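You operate a simulated robot arm through the tools that you are given. There is no shell and no other tool.

The job below is to be done with a simulated two-armed robot. You get a single attempt, and the scene is never put back.

JOB
Change the dead red bulb in the tail lamp.
Fine: bench switch off first, on again after; old bulb in the orange tray; cover shut.

The check looks at the end state, three seconds after you hand in, the way a careful person would. Anything else that was tipped, shoved, dropped, spilled or broken makes it a failure. Lids that push on must go on centred and level and be pressed home; caps that screw on are set level and turned clockwise until they are tight.

ROBOT AND FRAMES
Two 7-joint arms with two-finger parallel grippers on one trunk that stands fixed in place. Base frame: the origin is at the foot of the trunk, x ahead of it, y to its left, z up; the work surface is at about z = 0.88. Lengths are in m, angles in rad, forces in N, time in s.
The left shoulder is at [0.08, 0.131, 0.947], the right one opposite. With the tool pointing down near the work surface each hand reaches from about 0.38 to 0.84 m from the base axis, measured 20 degrees to its own side. Payload 1.57 kg a hand.
The tool frame of a hand sits at the grasp point between the pads (the TCP): z along the fingers, y along the line on which they close. The tips reach 0.03 m beyond it. The gripper opens to 0.11 m. The fingers are 0.024 m wide and 0.012 m thick; the gripper's body (0.048 by 0.112 m) begins 0.078 m behind the TCP.
Orientation is told as [roll, pitch, yaw] about the base's x, y, z axes, in that order, counted from this pose: with the fingers straight down and closing along the base's y, the tool's x points along the base's -x, its y along +y and its z along -z.

CONTROLS
- The arms move only by the tool drive_tool. It takes "left_plan", "right_plan" or both (then of equal length, played together; a hand with none holds still); each is a list of rows, each an object (a shift or turn left out is 0, a gripper value left out holds the last) with "angular": the turn, a rotation vector about the tool's x, y, z in rad, a list of three; "offset": the shift along the tool's x, y, z in m, a list of three; "hand": the opening, from 0 (shut) to 1 (fully open). In form: [{"angular": [ax, ay, az], "offset": [dx, dy, dz], "hand": hand}, ...]. A call has 1 to 20 rows; each row is the pose to reach, as a shift and turn from the pose commanded when the call began, along the tool's axes at that moment. Each row takes 0.2 s and may step no farther than 0.05 m and 0.15 rad from the row before; otherwise, or with a gripper value out of range, the whole call is refused. A pose out of reach is approached as far as the arm can. The call stops where the force on the tool passes 90 N (or 10 N more than at its start, if that is more) or the arm is blocked; 0.2 s more then pass. The fingers move at their own pace (about 0.108 m/s each) and stop on an object; they squeeze with about 21 N. The grip force told is the motor's: it shows also when the fingers shut on nothing. Time passes only in rows, and 0.2 s behind the last, so rows that repeat a pose let the fingers close. The reply holds the time, the measured pose of the TCP, the force on the tool along the base axes, the opening and the grip force, in the units named above and with some noise, with the torque about the TCP (base axes, N m) and any sound that the robot's microphone picked up.
- Cameras (640 x 400 px; columns grow to the right, rows downward): "scene" is now at [-0.0718, 0.0682, 1.449]; the picture's right is [0.74, -0.68, -0.00], its down [-0.29, -0.31, -0.90] and it looks along [0.61, 0.67, -0.43] (base axes); focal length 242 px, centre (320, 200). "left" rides on the left gripper at [0.07, -0.016, -0.141] in its tool frame; the picture's right is [0.23, 0.97, 0.00], its down [-0.86, 0.20, -0.48] and it looks along [-0.47, 0.11, 0.88] (tool axes); focal length 222 px, centre (320, 200). "right" rides on the right gripper at [0.07, 0.016, -0.141] in its tool frame; the picture's right is [-0.23, 0.97, 0.00], its down [-0.85, -0.20, -0.48] and it looks along [-0.47, -0.11, 0.88] (tool axes); focal length 222 px, centre (320, 200). There is no depth. A picture from a camera that has moved, and an enlarged one, comes with that camera's place and axes in the base frame and with its lens. The place of the scene camera against the robot may be out by one fixed shift of up to 0.025 m in any direction.
- capture(camera): a new picture of that camera. The clock stands still meanwhile.
- head_to(pan, tilt): turns the head with the scene camera to pan (to the left, within 1.902 rad either way) and tilt (down, from -0.506 to 1.204), counted from straight ahead of the robot. It gives what a move gives.
- zoom(camera, box): a new picture of the part [left, top, right, bottom] of that camera's present view, enlarged. The clock stands still meanwhile.
- finish_job(): hands the job in; it is judged then, once.

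Nothing tells you positions but the pictures and the camera data. Unless the task says otherwise, let go and move clear before handing in.

The tools are called after ">>>" as a command line: name --argument value ..., lists and objects as JSON in quotes. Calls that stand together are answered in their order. drive_tool: Moves the arms, as the interface text tells. Its arguments: {"type":"object","properties":{"left_plan":{"type":"array","items":{"type":"object","properties":{"angular":{"type":"array","items":{"type":"number"}},"offset":{"type":"array","items":{"type":"number"}},"hand":{"type":"number"}}}},"right_plan":{"type":"array","items":{"type":"object","properties":{"angular":{"type":"array","items":{"type":"number"}},"offset":{"type":"array","items":{"type":"number"}},"hand":{"type":"number"}}}}},"required":[]} The other tools are called the same way: head_to (pan, tilt) turns the head that bears the scene camera; capture (camera) takes a picture; zoom (camera, box) takes an enlarged picture of a part of a camera's view; finish_job () hands the job in.

At the start:

```text
t: 0.0
left_eef_pos: [0.3052, 0.4111, 1.2077]
left_tcp_rot: [0.0, 0.0, 0.001]
left_wrist_force: [0.4, -0.1, 0.1]
left_ft_torque: [-0.01, -0.01, -0.01]
left_opening: 0.1099
left_grasp_force: 0.2
right_eef_pos: [0.5462, 0.0638, 1.2309]
right_tcp_rot: [0.0, 0.0, -0.001]
right_wrist_force: [-1.5, -0.9, 0.4]
right_ft_torque: [0.03, 0.03, 0.01]
right_opening: 0.1103
right_grasp_force: 0.0
head pan, tilt: [0.826, 0.44]
```

scene: 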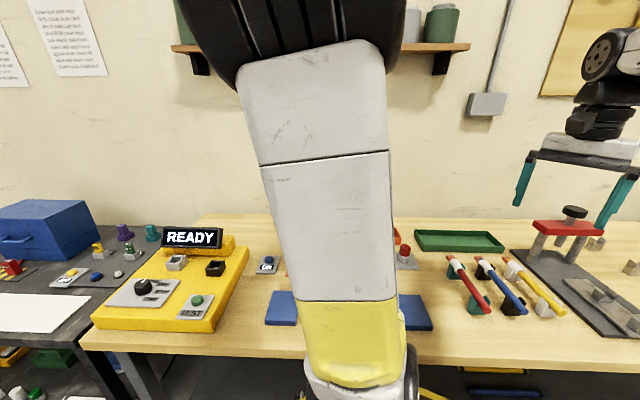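
right: 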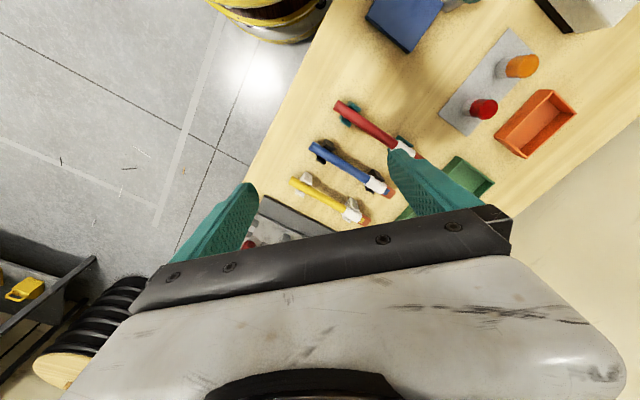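
left: 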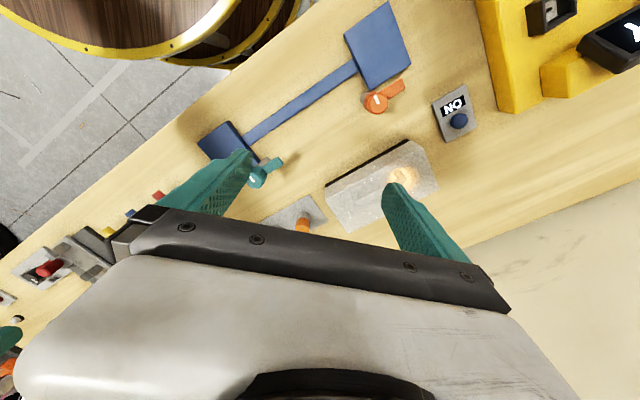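

The left arm hides most of the bench from the scene camera. I see a yellow bench tester on the left, a tail lamp-like grey box near the middle, and spare bulbs and an orange tray further right; I'll zoom in to look before moving.

>>> zoom --camera "left" --box '[180, 0, 500, 240]'

>>> zoom --camera "right" --box '[320, 0, 640, 220]'

>>> zoom --camera "scene" --box '[0, 180, 320, 380]'

>>> zoom --camera "scene" --box '[380, 180, 640, 360]'

```text
1.67 times, centred on (340, 120) of left
camera zoom: at [0.2349, 0.3952, 1.3484], right [-0.23, 0.97, 0.0], down [0.86, 0.2, 0.48], along [0.47, 0.11, -0.88], focal length 370 px, centre (287, 333)
```

zoom: 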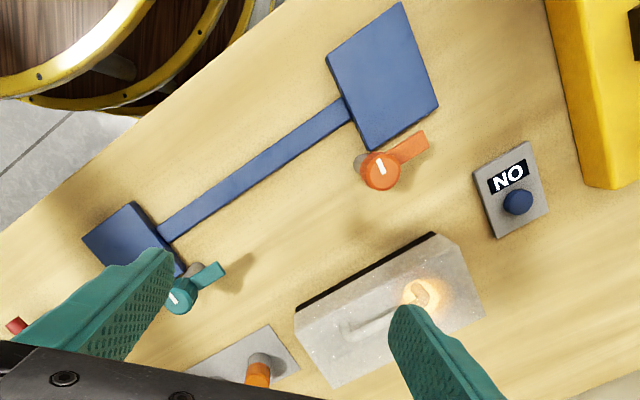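

```text
1.82 times, centred on (480, 110) of right
camera zoom: at [0.4754, 0.0803, 1.3726], right [0.23, 0.97, 0.0], down [0.85, -0.2, 0.48], along [0.47, -0.11, -0.88], focal length 404 px, centre (29, 364)
```

zoom: 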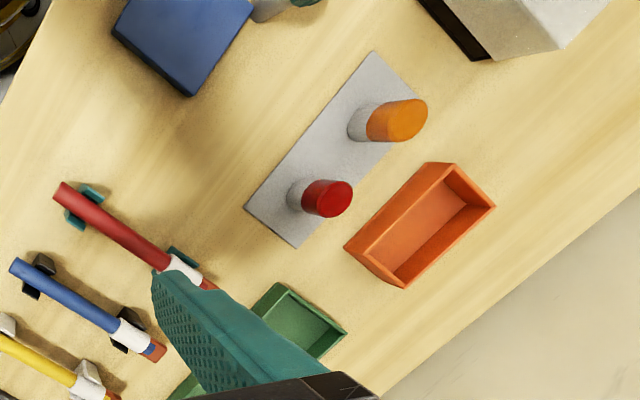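

```text
2.00 times, centred on (160, 280) of scene
camera zoom: at [-0.0718, 0.0682, 1.449], right [0.74, -0.68, 0.0], down [-0.29, -0.31, -0.9], along [0.61, 0.67, -0.43], focal length 484 px, centre (640, 40)
```

zoom: 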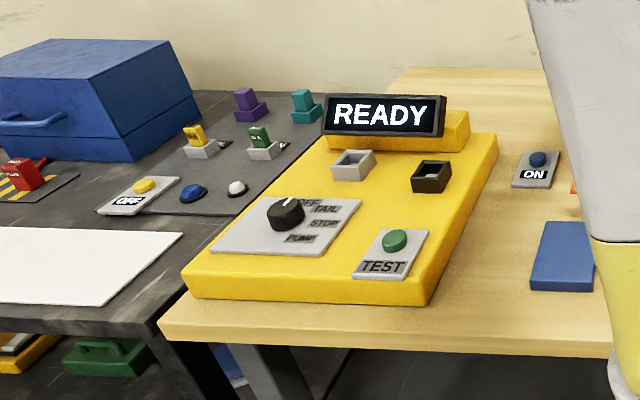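

```text
2.22 times, centred on (510, 270) of scene
camera zoom: at [-0.0718, 0.0682, 1.449], right [0.74, -0.68, 0.0], down [-0.29, -0.31, -0.9], along [0.61, 0.67, -0.43], focal length 538 px, centre (-102, 44)
```

zoom: 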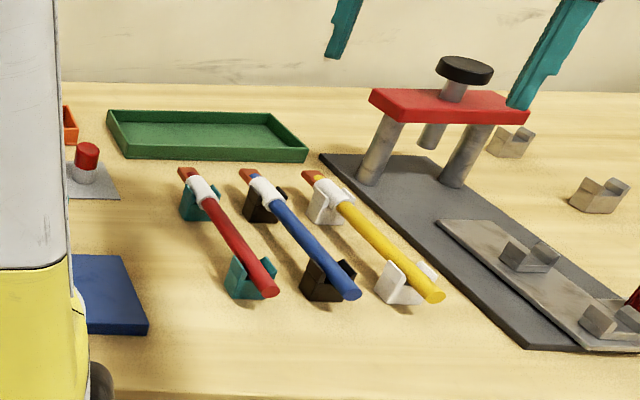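

The left arm blocks the scene camera's view of the lamp, so I'll swing the left hand leftwards at its present height and look again.

>>> drive_tool --left_plan '[{"offset": [0.01, 0.045, 0]}, {"offset": [0.02, 0.09, 0]}, {"offset": [0.03, 0.135, 0]}, {"offset": [0.04, 0.18, 0]}, {"offset": [0.05, 0.225, 0]}, {"offset": [0.06, 0.27, 0]}]'

>>> capture --camera "scene"

>>> capture --camera "left"

```text
t: 1.4
left_eef_pos: [0.2434, 0.6799, 1.2095]
left_tcp_rot: [-0.001, 0.0, -0.001]
left_wrist_force: [0.5, -0.5, 0.1]
left_ft_torque: [0.04, -0.01, -0.02]
left_opening: 0.11
left_grasp_force: 0.0
right_eef_pos: [0.5465, 0.0639, 1.232]
right_tcp_rot: [0.001, -0.001, 0.0]
right_wrist_force: [0.1, -0.7, -0.6]
right_ft_torque: [0.01, -0.01, -0.01]
right_opening: 0.11
right_grasp_force: 0.0
head pan, tilt: [0.826, 0.44]
```

```text
taken
```

scene: 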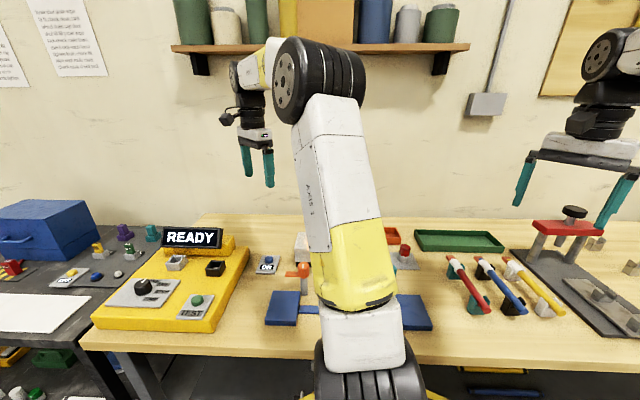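

```text
taken
camera left: at [0.1743, 0.6636, 1.3503], right [-0.23, 0.97, 0.0], down [0.86, 0.2, 0.48], along [0.47, 0.11, -0.88], focal length 222 px, centre (320, 200)
```

left: 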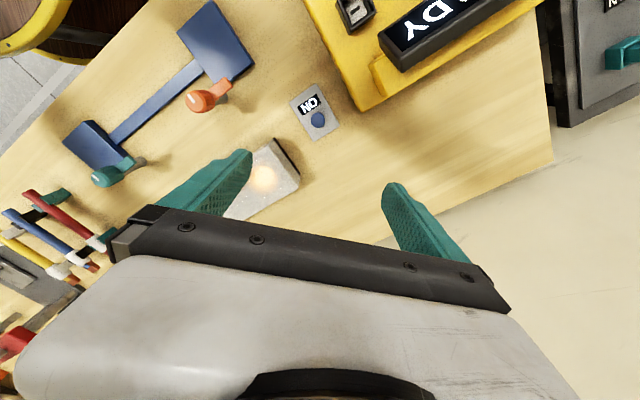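

The bench runs diagonally in the base frame. The lamp box sits near (0.37, 0.59); I'll put the left camera straight above it for a clear look, and take close-ups.

>>> drive_tool --left_plan '[{"offset": [-0.04, -0.02, 0]}, {"offset": [-0.08, -0.04, 0]}, {"offset": [-0.12, -0.06, 0]}, {"offset": [-0.16, -0.08, 0]}]'

>>> capture --camera "left"

>>> zoom --camera "left" --box '[220, 0, 440, 180]'

>>> zoom --camera "scene" --box '[240, 200, 460, 350]'

```text
t: 2.4
left_eef_pos: [0.4024, 0.6021, 1.2095]
left_tcp_rot: [0.0, 0.0, 0.002]
left_wrist_force: [0.1, -0.4, -0.2]
left_ft_torque: [-0.02, -0.01, -0.03]
left_opening: 0.1101
left_grasp_force: 0.0
right_eef_pos: [0.5441, 0.064, 1.2313]
right_tcp_rot: [-0.001, -0.003, 0.0]
right_wrist_force: [0.1, -0.3, 0.3]
right_ft_torque: [-0.01, -0.03, 0.02]
right_opening: 0.11
right_grasp_force: 0.0
head pan, tilt: [0.826, 0.44]
```

```text
taken
camera left: at [0.3338, 0.5852, 1.3501], right [-0.23, 0.97, 0.0], down [0.85, 0.2, 0.48], along [0.47, 0.11, -0.88], focal length 222 px, centre (320, 200)
```

left: 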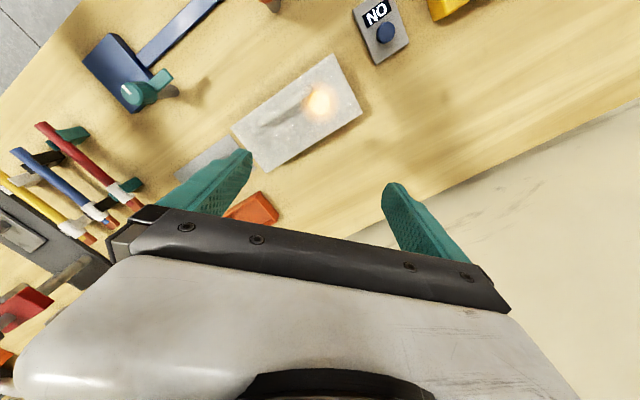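

```text
2.22 times, centred on (330, 90) of left
camera zoom: at [0.3338, 0.5852, 1.3501], right [-0.23, 0.97, 0.0], down [0.85, 0.2, 0.48], along [0.47, 0.11, -0.88], focal length 494 px, centre (298, 444)
```

zoom: 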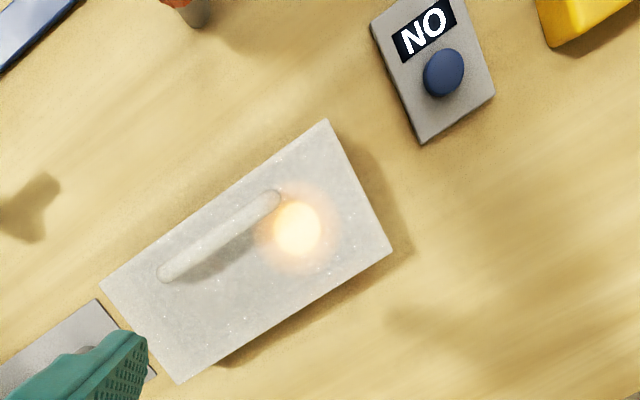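

```text
2.67 times, centred on (350, 275) of scene
camera zoom: at [-0.0721, 0.0684, 1.449], right [0.74, -0.68, 0.0], down [-0.29, -0.31, -0.9], along [0.61, 0.67, -0.43], focal length 646 px, centre (240, 0)
```

zoom: 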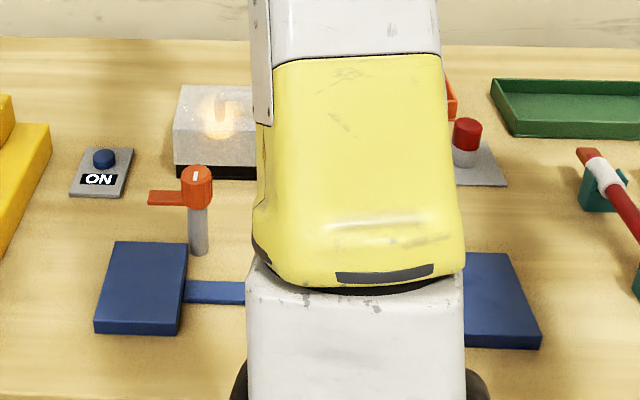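

The lamp has a translucent cover with a bar handle near its front edge, probably hinged at the back. I'll turn the left hand to line up with the bench and look at the lamp obliquely from its left side.

>>> drive_tool --left_plan '[{"offset": [0.021, 0.016, 0.022], "angular": [0, 0, 0.147]}, {"offset": [0.042, 0.032, 0.044], "angular": [0, 0, 0.294]}, {"offset": [0.063, 0.048, 0.066], "angular": [0, 0, 0.441]}, {"offset": [0.085, 0.064, 0.088], "angular": [0, 0, 0.588]}, {"offset": [0.107, 0.08, 0.11], "angular": [0, 0, 0.735]}]'

>>> capture --camera "left"

>>> zoom --camera "scene" --box '[220, 200, 460, 350]'

```text
t: 3.6
left_eef_pos: [0.2985, 0.6803, 1.0968]
left_tcp_rot: [0.001, 0.0, -0.736]
left_wrist_force: [0.0, -0.8, -0.2]
left_ft_torque: [0.02, 0.0, 0.03]
left_opening: 0.11
left_grasp_force: 0.2
right_eef_pos: [0.5454, 0.0634, 1.2317]
right_tcp_rot: [0.0, 0.001, 0.0]
right_wrist_force: [-0.1, -0.3, -1.2]
right_ft_torque: [0.04, 0.03, 0.02]
right_opening: 0.1101
right_grasp_force: 0.1
head pan, tilt: [0.826, 0.44]
```

```text
taken
camera left: at [0.2356, 0.7147, 1.2389], right [0.49, 0.87, 0.0], down [0.77, -0.43, 0.48], along [0.42, -0.23, -0.88], focal length 222 px, centre (320, 200)
```

left: 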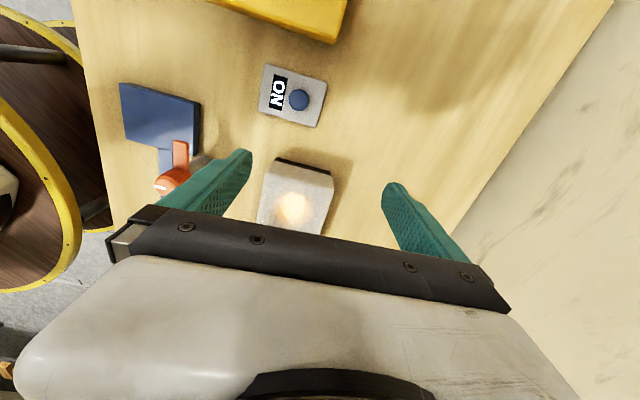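

```text
2.67 times, centred on (340, 275) of scene
camera zoom: at [-0.0716, 0.068, 1.449], right [0.74, -0.68, 0.0], down [-0.29, -0.31, -0.9], along [0.61, 0.67, -0.43], focal length 646 px, centre (267, 0)
```

zoom: 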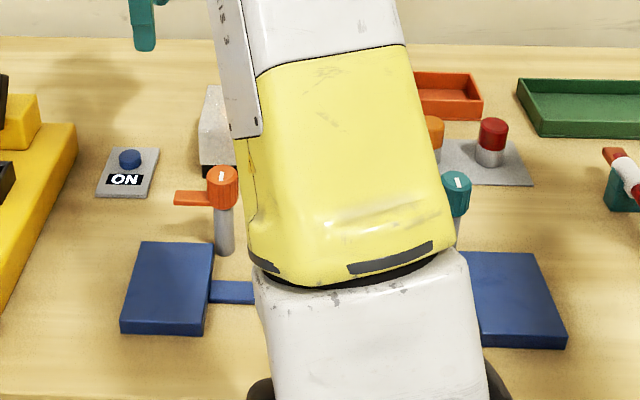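

The hand hides the lower half of its own picture, and the button is near (0.245, 0.676). I'll pull the left arm away to the left so the scene camera gets a clear look at the lamp.

>>> drive_tool --left_plan '[{"offset": [0.04, 0, -0.02]}, {"offset": [0.08, 0, -0.04]}, {"offset": [0.12, -0.01, -0.06]}, {"offset": [0.16, -0.03, -0.08]}, {"offset": [0.2, -0.05, -0.08]}, {"offset": [0.24, -0.08, -0.08]}, {"offset": [0.24, -0.12, -0.08]}, {"offset": [0.24, -0.16, -0.08]}]'

>>> capture --camera "scene"

```text
t: 5.4
left_eef_pos: [0.0146, 0.7229, 1.1754]
left_tcp_rot: [0.001, 0.0, -0.737]
left_wrist_force: [-0.5, -0.5, 0.4]
left_ft_torque: [-0.05, -0.01, -0.01]
left_opening: 0.1099
left_grasp_force: 0.0
right_eef_pos: [0.5459, 0.0641, 1.2316]
right_tcp_rot: [0.0, -0.002, 0.001]
right_wrist_force: [-0.1, 0.3, -0.7]
right_ft_torque: [0.01, 0.0, 0.01]
right_opening: 0.1102
right_grasp_force: 0.0
head pan, tilt: [0.826, 0.44]
```

```text
taken
```

scene: 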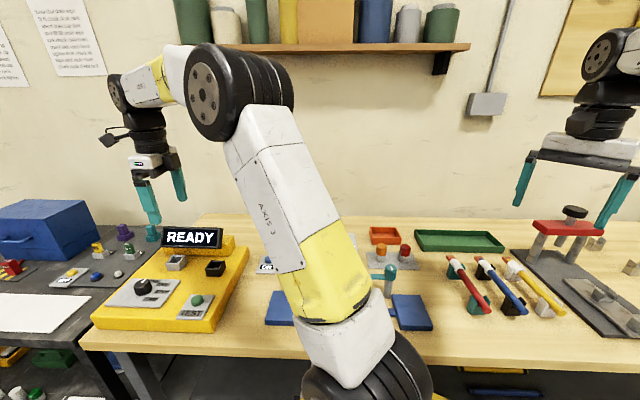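

The arm still covers the lamp in the scene view; I'll draw the left hand further back-left.

>>> drive_tool --left_plan '[{"offset": [0.014, -0.045, 0]}, {"offset": [0.028, -0.09, 0]}, {"offset": [0.042, -0.135, 0]}, {"offset": [0.055, -0.18, 0]}, {"offset": [0.07, -0.225, 0]}]'

>>> capture --camera "scene"

```text
t: 6.6
left_eef_pos: [-0.1901, 0.6038, 1.176]
left_tcp_rot: [0.0, 0.0, -0.736]
left_wrist_force: [1.1, 0.8, 0.2]
left_ft_torque: [-0.03, 0.03, 0.02]
left_opening: 0.11
left_grasp_force: 0.0
right_eef_pos: [0.5451, 0.064, 1.2309]
right_tcp_rot: [0.0, 0.0, 0.0]
right_wrist_force: [1.0, 0.4, 1.0]
right_ft_torque: [-0.04, 0.01, 0.02]
right_opening: 0.11
right_grasp_force: 0.1
head pan, tilt: [0.826, 0.44]
```

```text
taken
```

scene: 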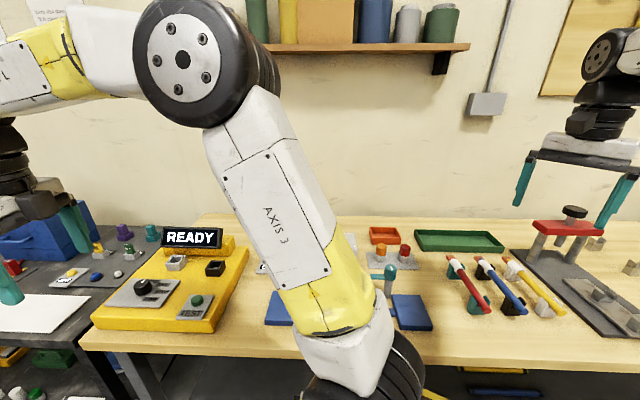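

The upper arm will not clear the lamp this way, but the spares and tray are visible now; I'll zoom in on them.

>>> zoom --camera "scene" --box '[340, 215, 450, 290]'

>>> zoom --camera "scene" --box '[330, 200, 520, 335]'

```text
5.33 times, centred on (395, 252) of scene
camera zoom: at [-0.0715, 0.0683, 1.449], right [0.74, -0.68, 0.0], down [-0.29, -0.31, -0.9], along [0.61, 0.66, -0.43], focal length 1292 px, centre (-80, -80)
```

zoom: 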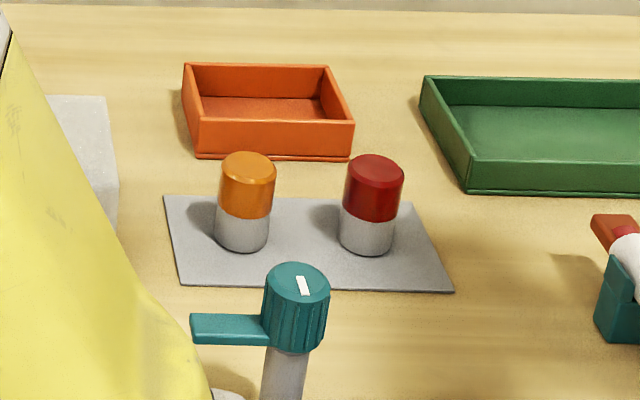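

```text
2.96 times, centred on (425, 268) of scene
camera zoom: at [-0.0715, 0.0683, 1.449], right [0.74, -0.68, 0.0], down [-0.29, -0.31, -0.9], along [0.61, 0.66, -0.43], focal length 718 px, centre (9, 0)
```

zoom: 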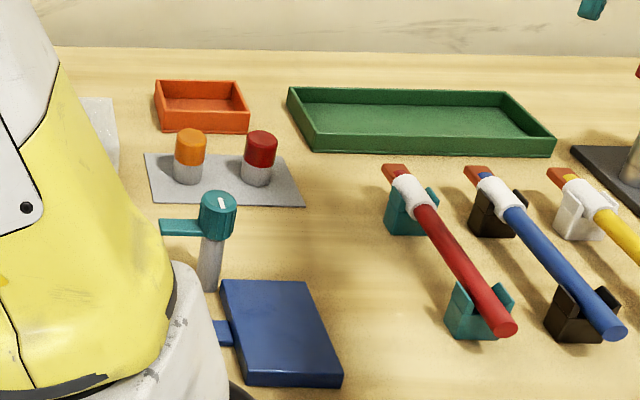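

The spares are upright cylinders (about 4 cm wide, 5 cm tall) on a grey plate with the orange tray behind. Now I'll bring the left hand back, turned so that its camera faces the front of the lamp.

>>> drive_tool --left_plan '[{"offset": [-0.0377, 0.0254, 0.0038], "angular": [0, 0, -0.112]}, {"offset": [-0.0754, 0.0508, 0.0076], "angular": [0, 0, -0.224]}, {"offset": [-0.1131, 0.0762, 0.0114], "angular": [0, 0, -0.336]}, {"offset": [-0.1508, 0.1016, 0.0152], "angular": [0, 0, -0.448]}, {"offset": [-0.1885, 0.127, 0.019], "angular": [0, 0, -0.56]}, {"offset": [-0.2262, 0.1524, 0.0228], "angular": [0, 0, -0.672]}, {"offset": [-0.2639, 0.1778, 0.0266], "angular": [0, 0, -0.784]}, {"offset": [-0.3016, 0.2032, 0.0304], "angular": [0, 0, -0.896]}, {"offset": [-0.3393, 0.2286, 0.0342], "angular": [0, 0, -1.008]}, {"offset": [-0.377, 0.254, 0.038], "angular": [0, 0, -1.12]}, {"offset": [-0.4147, 0.2794, 0.0418], "angular": [0, 0, -1.232]}, {"offset": [-0.452, 0.305, 0.046], "angular": [0, 0, -1.346]}]'

>>> drive_tool --left_plan '[{"angular": [0, -0.13, 0]}, {"angular": [0, -0.26, 0]}, {"angular": [0, -0.39, 0]}, {"angular": [0, -0.5, 0]}]'

>>> capture --camera "left"

```text
t: 9.2
left_eef_pos: [0.3472, 0.5241, 1.1318]
left_tcp_rot: [0.001, 0.0, 0.613]
left_wrist_force: [-0.2, 0.0, 0.5]
left_ft_torque: [-0.01, -0.01, 0.03]
left_opening: 0.1098
left_grasp_force: 0.0
right_eef_pos: [0.5438, 0.0644, 1.2317]
right_tcp_rot: [-0.001, -0.003, 0.001]
right_wrist_force: [-0.6, 0.2, 0.0]
right_ft_torque: [0.0, -0.04, 0.0]
right_opening: 0.1098
right_grasp_force: 0.0
head pan, tilt: [0.826, 0.44]
```

```text
t: 10.2
left_eef_pos: [0.3492, 0.5266, 1.1307]
left_tcp_rot: [-0.001, -0.501, 0.611]
left_wrist_force: [0.0, 0.8, 0.4]
left_ft_torque: [-0.05, 0.02, 0.01]
left_opening: 0.1101
left_grasp_force: 0.1
right_eef_pos: [0.5452, 0.0644, 1.2311]
right_tcp_rot: [-0.001, -0.001, 0.0]
right_wrist_force: [-1.3, -0.1, -0.4]
right_ft_torque: [0.01, 0.03, -0.01]
right_opening: 0.11
right_grasp_force: 0.1
head pan, tilt: [0.826, 0.44]
```

```text
taken
camera left: at [0.2525, 0.4386, 1.2219], right [-0.72, 0.68, -0.11], down [0.31, 0.46, 0.83], along [0.62, 0.57, -0.55], focal length 222 px, centre (320, 200)
```

left: 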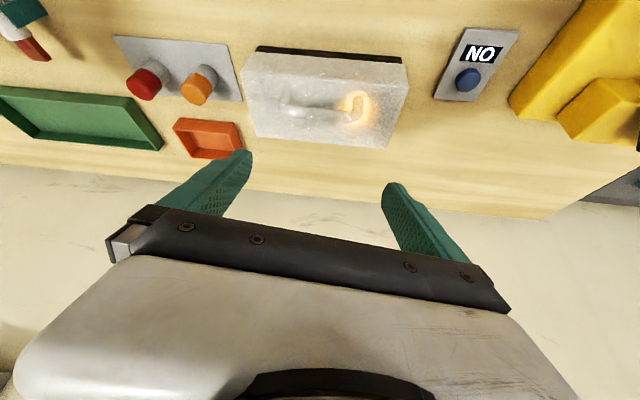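

This gives a good upside-down view of the lamp, spares, tray and switch. I'll zoom in.

>>> zoom --camera "left" --box '[220, 30, 440, 168]'

>>> zoom --camera "left" --box '[90, 20, 270, 170]'

```text
2.90 times, centred on (330, 99) of left
camera zoom: at [0.2525, 0.4386, 1.2219], right [-0.72, 0.68, -0.11], down [0.31, 0.46, 0.83], along [0.62, 0.57, -0.55], focal length 644 px, centre (291, 493)
```

zoom: 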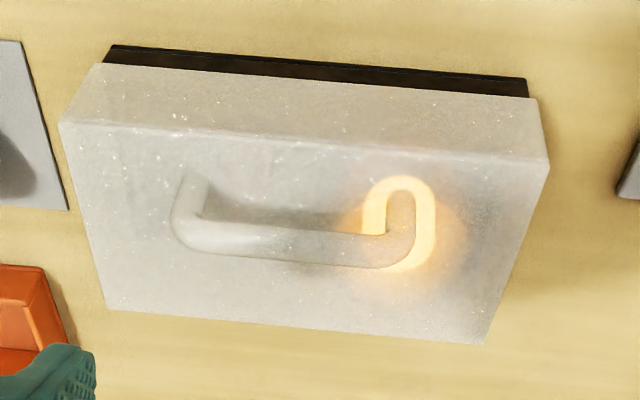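

```text
2.67 times, centred on (180, 95) of left
camera zoom: at [0.2525, 0.4386, 1.2219], right [-0.72, 0.68, -0.11], down [0.31, 0.46, 0.83], along [0.62, 0.57, -0.55], focal length 592 px, centre (693, 480)
```

zoom: 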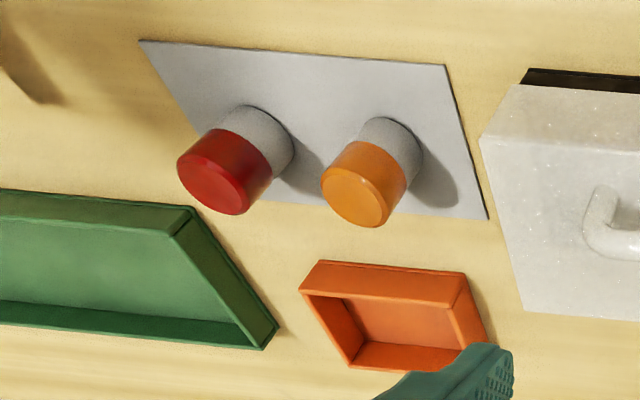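

The lamp cover is about 0.21 × 0.10 m centred near (0.406, 0.561), with its top at z≈0.948. The U-handle is near the front edge at about (0.384, 0.542, 0.987), so the hinge should be at the back. First I'll switch the bench off: level the hand, close it and move above the button at (0.244, 0.674).

>>> drive_tool --left_plan '[{"angular": [0, 0.125, 0], "hand": 0}, {"angular": [0, 0.25, 0], "hand": 0}, {"angular": [0, 0.375, 0], "hand": 0}, {"angular": [0, 0.5, 0], "hand": 0}]'

>>> drive_tool --left_plan '[{"offset": [0, 0.018, 0.008], "angular": [0, 0, 0.1396]}, {"offset": [0, 0.036, 0.016], "angular": [0, 0, 0.2792]}, {"offset": [0, 0.054, 0.024], "angular": [0, 0, 0.4188]}, {"offset": [0, 0.072, 0.032], "angular": [0, 0, 0.5584]}, {"offset": [0, 0.09, 0.04], "angular": [0, 0, 0.698]}, {"offset": [0, 0.108, 0.048], "angular": [0, 0, 0.8376]}, {"offset": [0, 0.126, 0.056], "angular": [0, 0, 0.9772]}, {"offset": [0, 0.144, 0.064], "angular": [0, 0, 1.1168]}, {"offset": [0, 0.162, 0.072], "angular": [0, 0, 1.2564]}, {"offset": [0.001, 0.18, 0.081], "angular": [0, 0, 1.396]}]'

>>> capture --camera "left"

>>> zoom --camera "scene" --box '[220, 210, 330, 290]'

```text
t: 11.2
left_eef_pos: [0.3489, 0.5282, 1.1312]
left_tcp_rot: [0.0, 0.003, 0.61]
left_wrist_force: [0.1, -1.0, 0.5]
left_ft_torque: [-0.01, -0.01, 0.0]
left_opening: 0.0
left_grasp_force: 21.3
right_eef_pos: [0.545, 0.0649, 1.2312]
right_tcp_rot: [0.0, 0.0, 0.0]
right_wrist_force: [-0.2, -0.6, 0.0]
right_ft_torque: [0.0, -0.04, -0.03]
right_opening: 0.1099
right_grasp_force: 0.0
head pan, tilt: [0.826, 0.44]
```

```text
t: 13.4
left_eef_pos: [0.2456, 0.6733, 1.0497]
left_tcp_rot: [0.0, 0.0, -0.787]
left_wrist_force: [-0.3, 0.1, -0.4]
left_ft_torque: [0.02, 0.02, 0.02]
left_opening: 0.0
left_grasp_force: 20.6
right_eef_pos: [0.5452, 0.0643, 1.2312]
right_tcp_rot: [0.0, -0.001, 0.001]
right_wrist_force: [-0.6, -0.9, -0.3]
right_ft_torque: [0.09, 0.01, -0.01]
right_opening: 0.1101
right_grasp_force: 0.0
head pan, tilt: [0.826, 0.44]
```

```text
taken
camera left: at [0.1846, 0.7114, 1.1909], right [0.53, 0.85, 0.0], down [0.75, -0.46, 0.48], along [0.41, -0.25, -0.88], focal length 222 px, centre (320, 200)
```

left: 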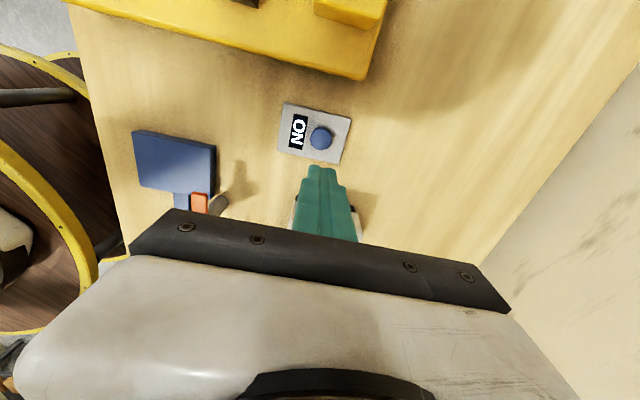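

```text
5.00 times, centred on (275, 250) of scene
camera zoom: at [-0.0717, 0.068, 1.449], right [0.74, -0.68, 0.0], down [-0.29, -0.31, -0.9], along [0.61, 0.67, -0.43], focal length 1211 px, centre (545, -50)
```

zoom: 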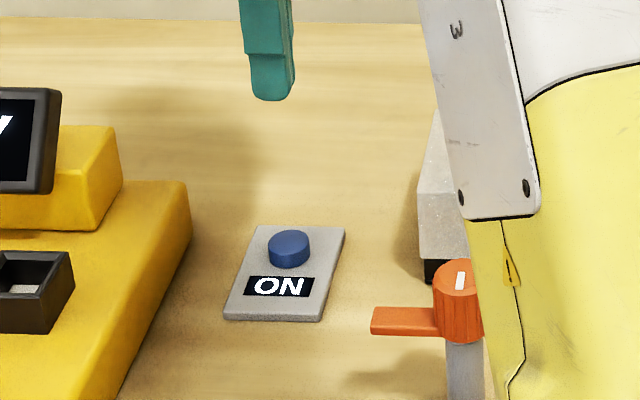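

The hand is almost right above the button, which is at about (0.244, 0.676) with its top near z≈0.90. I'll come down close to it and then press in small steps.

>>> drive_tool --left_plan '[{"offset": [0.003, 0.001, 0.04], "hand": 0}, {"offset": [0.003, 0.001, 0.08], "hand": 0}, {"offset": [0.003, 0.001, 0.105], "hand": 0}, {"offset": [0.003, 0.001, 0.11], "hand": 0}]'

>>> zoom --camera "scene" --box '[220, 210, 330, 290]'

>>> zoom --camera "left" --box '[250, 60, 410, 240]'

```text
t: 14.4
left_eef_pos: [0.2432, 0.6752, 0.9394]
left_tcp_rot: [0.0, 0.001, -0.786]
left_wrist_force: [-0.2, 0.2, -0.6]
left_ft_torque: [0.0, 0.04, -0.01]
left_opening: 0.0
left_grasp_force: 20.8
right_eef_pos: [0.5447, 0.0642, 1.2309]
right_tcp_rot: [-0.003, 0.001, 0.0]
right_wrist_force: [0.0, -0.1, 0.1]
right_ft_torque: [-0.02, -0.03, 0.01]
right_opening: 0.1098
right_grasp_force: 0.1
head pan, tilt: [0.826, 0.44]
```

```text
5.00 times, centred on (275, 250) of scene
camera zoom: at [-0.0718, 0.0682, 1.449], right [0.74, -0.68, 0.0], down [-0.29, -0.31, -0.9], along [0.61, 0.67, -0.43], focal length 1211 px, centre (545, -50)
```

zoom: 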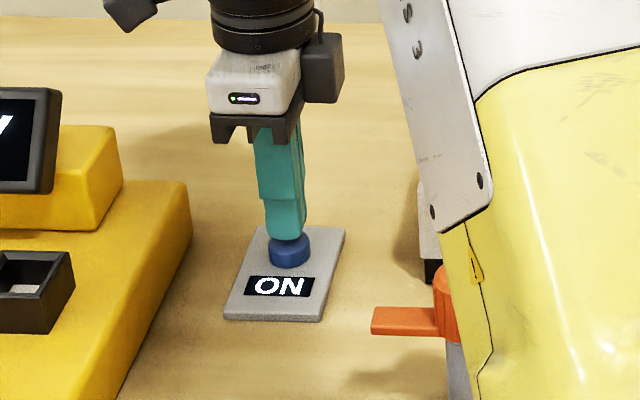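

```text
2.22 times, centred on (330, 150) of left
camera zoom: at [0.1831, 0.7128, 1.0809], right [0.53, 0.85, 0.0], down [0.75, -0.46, 0.48], along [0.41, -0.25, -0.88], focal length 494 px, centre (298, 311)
```

zoom: 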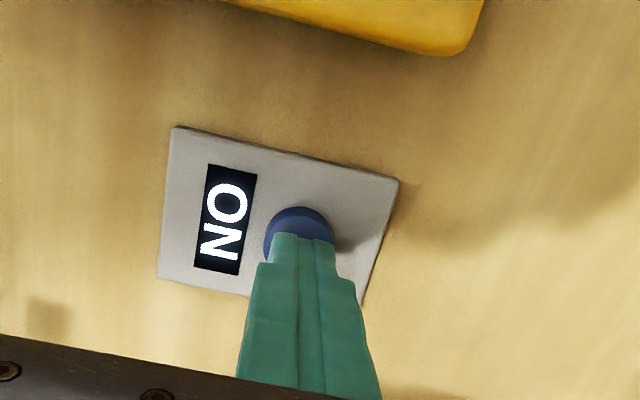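

The fingertips are right over the button. Now pressing in small steps.

>>> drive_tool --left_plan '[{"offset": [0, 0, 0.003], "hand": 0}, {"offset": [0, 0, 0.006], "hand": 0}]'

>>> zoom --camera "left" --box '[250, 60, 410, 240]'

```text
t: 15.0
left_eef_pos: [0.2435, 0.6756, 0.9329]
left_tcp_rot: [0.001, -0.002, -0.785]
left_wrist_force: [-0.2, -0.2, -0.3]
left_ft_torque: [0.02, 0.05, 0.0]
left_opening: 0.0
left_grasp_force: 20.8
right_eef_pos: [0.5469, 0.0639, 1.2316]
right_tcp_rot: [0.001, -0.002, 0.0]
right_wrist_force: [-0.3, -0.1, -0.1]
right_ft_torque: [-0.02, 0.01, 0.01]
right_opening: 0.11
right_grasp_force: 0.1
head pan, tilt: [0.826, 0.44]
```

```text
2.22 times, centred on (330, 150) of left
camera zoom: at [0.1826, 0.7133, 1.0752], right [0.53, 0.85, 0.0], down [0.75, -0.46, 0.48], along [0.41, -0.25, -0.88], focal length 494 px, centre (298, 311)
```

zoom: 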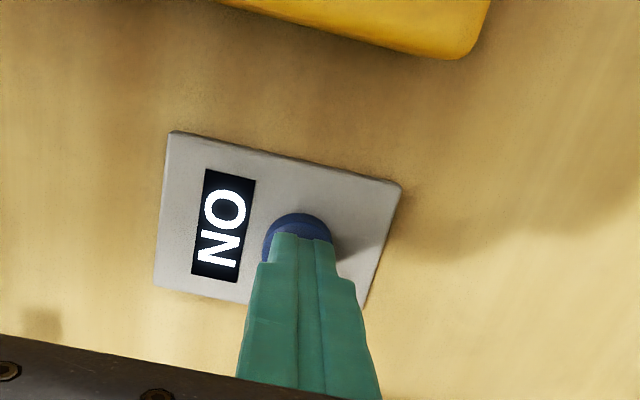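

No contact yet; continuing down in small steps.

>>> drive_tool --left_plan '[{"offset": [0, 0, 0.002], "hand": 0}, {"offset": [0, 0, 0.004], "hand": 0}]'

>>> drive_tool --left_plan '[{"offset": [0, 0, 0.002], "hand": 0}]'

>>> zoom --camera "left" --box '[250, 60, 410, 240]'

```text
t: 15.6
left_eef_pos: [0.2437, 0.6767, 0.9293]
left_tcp_rot: [-0.002, 0.0, -0.784]
left_wrist_force: [-0.4, -0.2, 2.7]
left_ft_torque: [-0.02, -0.03, 0.0]
left_opening: 0.0001
left_grasp_force: 21.2
right_eef_pos: [0.545, 0.0641, 1.2308]
right_tcp_rot: [-0.001, -0.001, 0.001]
right_wrist_force: [-0.2, 0.2, 0.2]
right_ft_torque: [-0.03, -0.02, 0.0]
right_opening: 0.11
right_grasp_force: 0.0
head pan, tilt: [0.826, 0.44]
heard: click
```

```text
t: 16.0
left_eef_pos: [0.2448, 0.6767, 0.9266]
left_tcp_rot: [-0.001, -0.001, -0.785]
left_wrist_force: [1.2, -1.8, 5.0]
left_ft_torque: [-0.06, -0.05, 0.01]
left_opening: 0.0
left_grasp_force: 21.0
right_eef_pos: [0.5443, 0.0648, 1.2311]
right_tcp_rot: [-0.001, -0.001, 0.001]
right_wrist_force: [-0.3, 0.1, -1.0]
right_ft_torque: [0.01, -0.01, 0.03]
right_opening: 0.1099
right_grasp_force: 0.1
head pan, tilt: [0.826, 0.44]
```

```text
2.22 times, centred on (330, 150) of left
camera zoom: at [0.1826, 0.714, 1.0694], right [0.53, 0.85, 0.0], down [0.75, -0.46, 0.48], along [0.41, -0.25, -0.88], focal length 494 px, centre (298, 311)
```

zoom: 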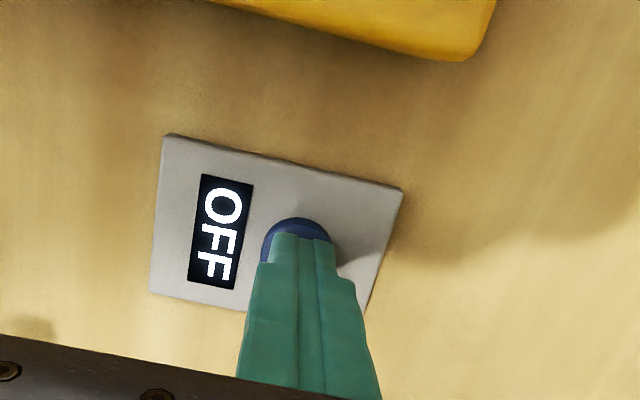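

The switch clicked and now reads OFF. I'll lift, half-open the hand and move above the cover's handle.

>>> drive_tool --left_plan '[{"offset": [0, 0, -0.04], "hand": 0}, {"offset": [0, 0, -0.08], "hand": 0}, {"offset": [0, 0, -0.12], "hand": 0}, {"offset": [0, 0, -0.16], "hand": 0.5}, {"offset": [-0.048, 0.001, -0.17], "hand": 0.5}, {"offset": [-0.096, 0.002, -0.17], "hand": 0.5}, {"offset": [-0.144, 0.003, -0.17], "hand": 0.5}]'

>>> capture --camera "left"

>>> capture --camera "scene"

```text
t: 17.6
left_eef_pos: [0.3476, 0.5764, 1.1007]
left_tcp_rot: [-0.001, 0.0, -0.784]
left_wrist_force: [-0.4, -0.7, 0.3]
left_ft_torque: [-0.02, 0.0, -0.01]
left_opening: 0.055
left_grasp_force: 0.1
right_eef_pos: [0.5439, 0.0639, 1.2319]
right_tcp_rot: [0.0, -0.003, 0.0]
right_wrist_force: [-0.1, 0.1, 0.3]
right_ft_torque: [0.01, 0.0, 0.05]
right_opening: 0.11
right_grasp_force: 0.1
head pan, tilt: [0.826, 0.44]
```

```text
taken
camera left: at [0.2861, 0.6144, 1.242], right [0.53, 0.85, 0.0], down [0.75, -0.46, 0.48], along [0.41, -0.25, -0.88], focal length 222 px, centre (320, 200)
```

left: 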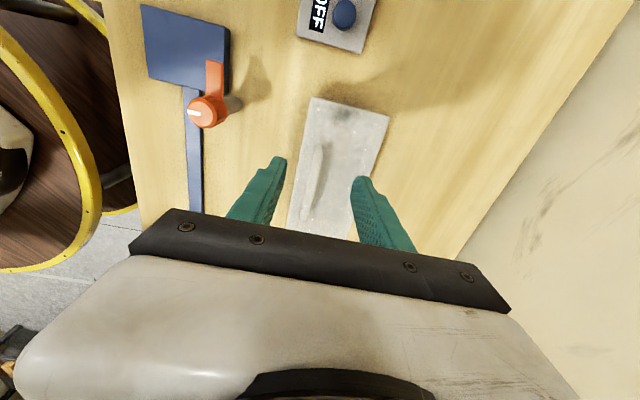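

```text
taken
```

scene: 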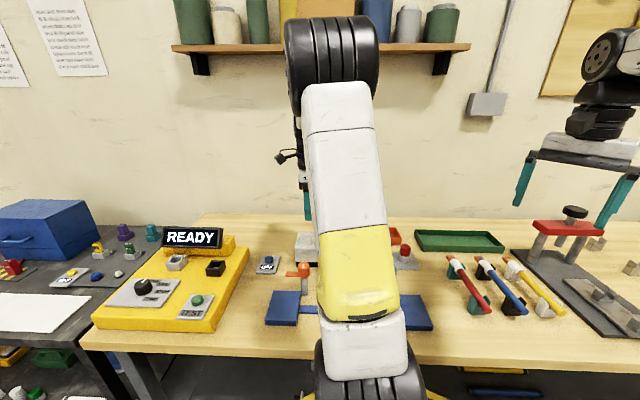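

The lamp has gone dark. I'll zoom in between the fingers to line up on the handle.

>>> zoom --camera "left" --box '[240, 80, 420, 240]'

```text
2.50 times, centred on (330, 160) of left
camera zoom: at [0.2861, 0.6144, 1.242], right [0.53, 0.85, 0.0], down [0.75, -0.46, 0.48], along [0.41, -0.25, -0.88], focal length 555 px, centre (295, 300)
```

zoom: 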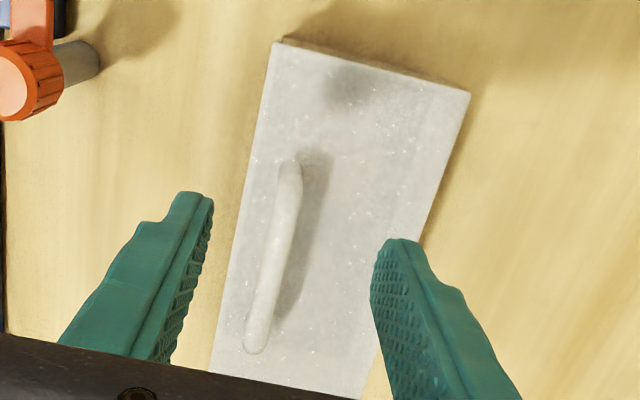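

The handle centre works out at about (0.383, 0.541); the hand is already in line across it and needs a 5 cm shift along it. I'll move there and descend around the bar.

>>> drive_tool --left_plan '[{"offset": [-0.025, 0, 0.0], "hand": 0.5}, {"offset": [-0.05, 0, 0.02], "hand": 0.5}, {"offset": [-0.05, 0, 0.06], "hand": 0.5}, {"offset": [-0.05, 0, 0.09], "hand": 0.5}, {"offset": [-0.05, 0, 0.105], "hand": 0.5}]'

>>> zoom --camera "left" --box '[200, 60, 440, 250]'

```text
t: 18.8
left_eef_pos: [0.3846, 0.541, 0.9927]
left_tcp_rot: [0.001, 0.0, -0.783]
left_wrist_force: [0.4, 0.9, -0.1]
left_ft_torque: [0.01, -0.03, 0.01]
left_opening: 0.055
left_grasp_force: 0.0
right_eef_pos: [0.5446, 0.0642, 1.2297]
right_tcp_rot: [0.001, 0.002, 0.001]
right_wrist_force: [0.5, 0.9, -0.5]
right_ft_torque: [0.04, -0.01, -0.01]
right_opening: 0.1101
right_grasp_force: 0.1
head pan, tilt: [0.826, 0.44]
```

```text
2.11 times, centred on (320, 155) of left
camera zoom: at [0.3235, 0.5787, 1.1343], right [0.53, 0.85, 0.0], down [0.75, -0.46, 0.48], along [0.41, -0.25, -0.88], focal length 468 px, centre (320, 295)
```

zoom: 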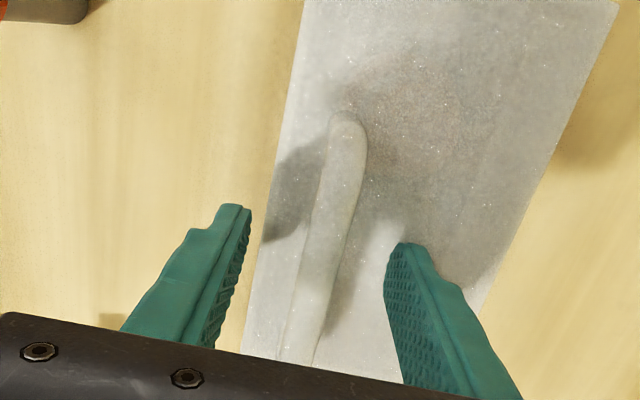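

The bar lies between the fingers. Closing on it now.

>>> drive_tool --left_plan '[{"hand": 0}, {"hand": 0}, {"hand": 0}]'

>>> zoom --camera "left" --box '[200, 60, 440, 250]'

```text
t: 19.6
left_eef_pos: [0.3842, 0.5403, 0.9927]
left_tcp_rot: [-0.003, -0.001, -0.784]
left_wrist_force: [-3.5, -3.2, 2.5]
left_ft_torque: [-0.11, -0.01, 0.09]
left_opening: 0.0131
left_grasp_force: 29.5
right_eef_pos: [0.5446, 0.0634, 1.2316]
right_tcp_rot: [0.0, -0.002, -0.001]
right_wrist_force: [-0.1, -1.3, -0.2]
right_ft_torque: [0.0, -0.04, -0.01]
right_opening: 0.1098
right_grasp_force: 0.2
head pan, tilt: [0.826, 0.44]
```

```text
2.11 times, centred on (320, 155) of left
camera zoom: at [0.3234, 0.5785, 1.1348], right [0.53, 0.85, 0.0], down [0.75, -0.46, 0.48], along [0.41, -0.25, -0.88], focal length 468 px, centre (320, 295)
```

zoom: 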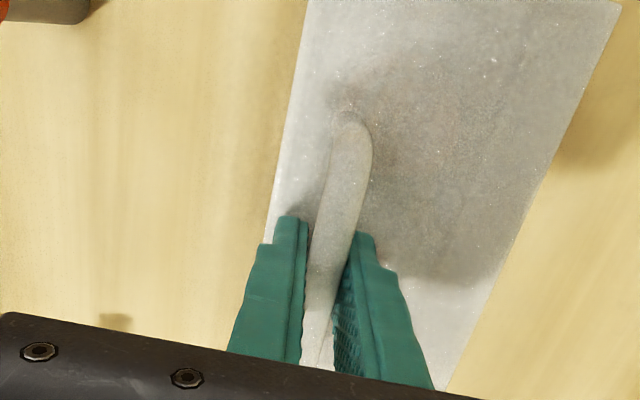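

The bar is gripped (13 mm). I'll lift a few millimetres and read the forces to learn how the cover moves.

>>> drive_tool --left_plan '[{"offset": [0, 0, -0.003], "hand": 0}, {"offset": [0, 0, -0.006], "hand": 0}]'

>>> zoom --camera "left" --box '[200, 60, 440, 250]'

>>> zoom --camera "scene" --box '[270, 210, 350, 280]'

```text
t: 20.2
left_eef_pos: [0.386, 0.5416, 0.9976]
left_tcp_rot: [0.001, 0.001, -0.786]
left_wrist_force: [13.0, 11.9, -22.5]
left_ft_torque: [-0.02, 0.03, -0.01]
left_opening: 0.0128
left_grasp_force: 29.6
right_eef_pos: [0.5473, 0.0637, 1.2298]
right_tcp_rot: [-0.001, -0.001, 0.0]
right_wrist_force: [0.0, 0.4, -0.3]
right_ft_torque: [0.02, 0.01, 0.01]
right_opening: 0.1101
right_grasp_force: 0.0
head pan, tilt: [0.826, 0.44]
```

```text
2.11 times, centred on (320, 155) of left
camera zoom: at [0.3251, 0.5802, 1.1393], right [0.53, 0.85, 0.0], down [0.75, -0.46, 0.48], along [0.41, -0.25, -0.88], focal length 468 px, centre (320, 295)
```

zoom: 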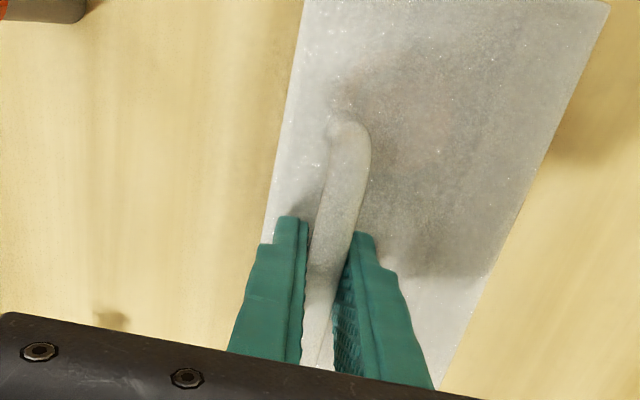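

```text
5.71 times, centred on (310, 245) of scene
camera zoom: at [-0.0705, 0.0696, 1.449], right [0.74, -0.68, 0.0], down [-0.29, -0.31, -0.9], along [0.61, 0.66, -0.43], focal length 1384 px, centre (377, -57)
```

zoom: 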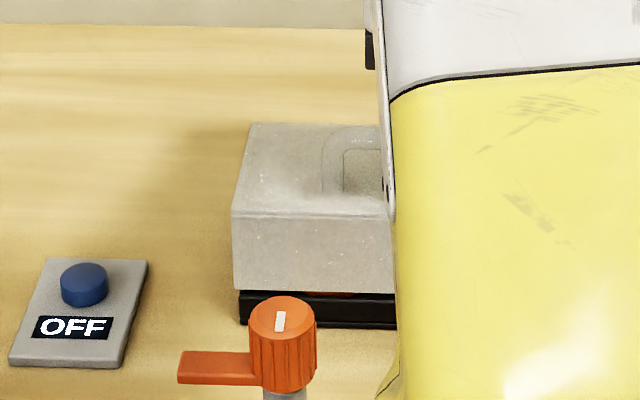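

The front edge lifted and the reaction force points back and down to a hinge at the rear edge, about 8 cm back and 9 cm below the bar. I'll follow that arc, first only to about 10°, and check the forces.

>>> drive_tool --left_plan '[{"offset": [0, 0.0079, -0.0006], "hand": 0}, {"offset": [0, 0.0163, -0.0065], "hand": 0}]'

```text
t: 20.8
left_eef_pos: [0.3958, 0.5518, 1.0054]
left_tcp_rot: [-0.001, -0.001, -0.785]
left_wrist_force: [-2.0, -10.2, 11.6]
left_ft_torque: [-0.11, -0.01, -0.11]
left_opening: 0.0126
left_grasp_force: 29.2
right_eef_pos: [0.5451, 0.0632, 1.2311]
right_tcp_rot: [0.002, -0.002, -0.001]
right_wrist_force: [-1.4, 0.1, 0.3]
right_ft_torque: [0.0, -0.02, 0.0]
right_opening: 0.1099
right_grasp_force: 0.0
head pan, tilt: [0.826, 0.44]
```

Forces are small, so the arc is right. Continuing to about 30°.

>>> drive_tool --left_plan '[{"offset": [0, 0.009, -0.0055], "hand": 0}, {"offset": [0, 0.018, -0.0105], "hand": 0}, {"offset": [0, 0.0276, -0.014], "hand": 0}, {"offset": [0, 0.0375, -0.0168], "hand": 0}]'

>>> capture --camera "left"

>>> zoom --camera "scene" --box '[230, 180, 430, 310]'

```text
t: 21.8
left_eef_pos: [0.4237, 0.5799, 1.0232]
left_tcp_rot: [0.002, -0.001, -0.785]
left_wrist_force: [2.5, -10.7, 16.9]
left_ft_torque: [-0.09, 0.04, -0.32]
left_opening: 0.0125
left_grasp_force: 29.6
right_eef_pos: [0.5461, 0.0636, 1.2314]
right_tcp_rot: [0.002, 0.0, 0.0]
right_wrist_force: [0.0, -0.7, -0.7]
right_ft_torque: [0.0, 0.0, 0.02]
right_opening: 0.1098
right_grasp_force: 0.1
head pan, tilt: [0.826, 0.44]
```

```text
taken
camera left: at [0.3612, 0.6172, 1.1646], right [0.53, 0.85, 0.0], down [0.74, -0.47, 0.48], along [0.41, -0.25, -0.88], focal length 222 px, centre (320, 200)
```

left: 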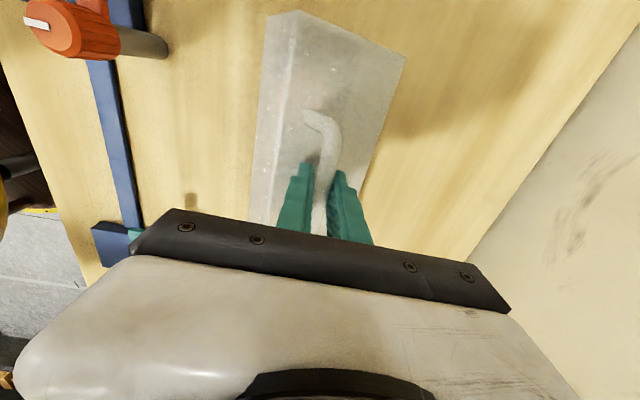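

```text
3.08 times, centred on (330, 245) of scene
camera zoom: at [-0.0719, 0.0673, 1.4491], right [0.74, -0.68, 0.0], down [-0.29, -0.31, -0.9], along [0.61, 0.67, -0.43], focal length 745 px, centre (289, 62)
```

zoom: 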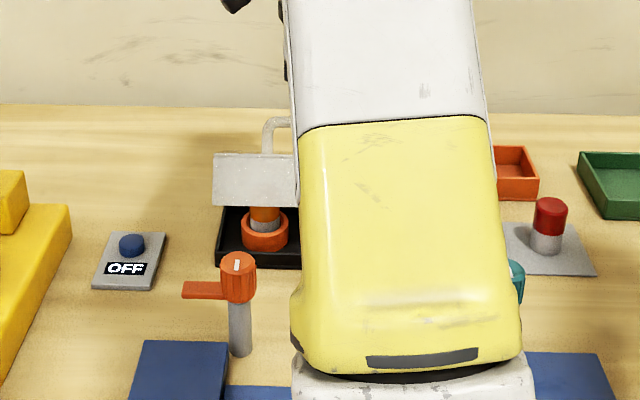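

The cover is swinging up and I can see the amber bulb in an orange collar underneath. I've refined the arc from the measured points and will continue to about 58°.

>>> drive_tool --left_plan '[{"offset": [0, 0.0122, -0.0031], "hand": 0}, {"offset": [0, 0.0233, -0.0044], "hand": 0}, {"offset": [0, 0.0344, -0.0047], "hand": 0}, {"offset": [0, 0.0456, -0.004], "hand": 0}, {"offset": [0, 0.0566, -0.0023], "hand": 0}, {"offset": [0, 0.0675, 0.0003], "hand": 0}]'

>>> capture --camera "left"

>>> zoom --camera "scene" --box '[230, 180, 430, 310]'

```text
t: 23.2
left_eef_pos: [0.4683, 0.6266, 1.0194]
left_tcp_rot: [-0.004, 0.001, -0.787]
left_wrist_force: [0.7, -9.6, -19.9]
left_ft_torque: [-0.15, -0.12, -0.64]
left_opening: 0.0127
left_grasp_force: 29.4
right_eef_pos: [0.5455, 0.0647, 1.2304]
right_tcp_rot: [-0.001, 0.001, -0.001]
right_wrist_force: [0.3, -0.2, -0.2]
right_ft_torque: [-0.02, 0.01, -0.06]
right_opening: 0.1099
right_grasp_force: 0.1
head pan, tilt: [0.826, 0.44]
```

```text
taken
camera left: at [0.4081, 0.6646, 1.1617], right [0.53, 0.85, -0.01], down [0.75, -0.46, 0.48], along [0.4, -0.26, -0.88], focal length 222 px, centre (320, 200)
```

left: 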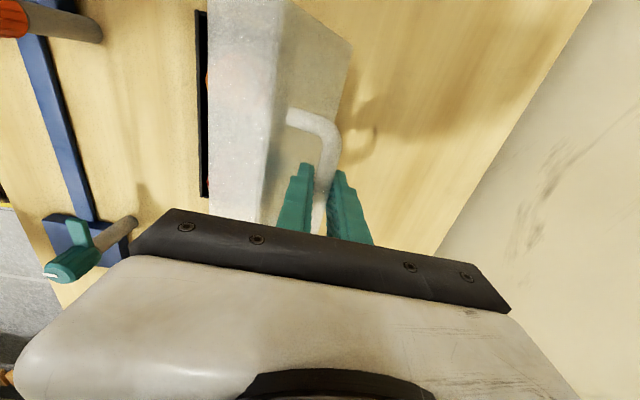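

```text
3.08 times, centred on (330, 245) of scene
camera zoom: at [-0.0714, 0.0683, 1.449], right [0.74, -0.68, 0.0], down [-0.29, -0.31, -0.9], along [0.61, 0.67, -0.43], focal length 745 px, centre (289, 62)
```

zoom: 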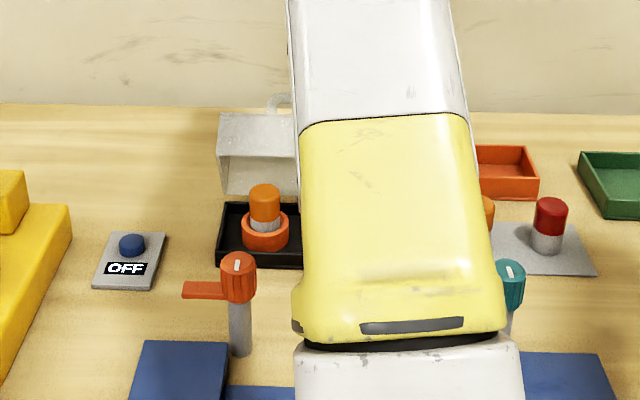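

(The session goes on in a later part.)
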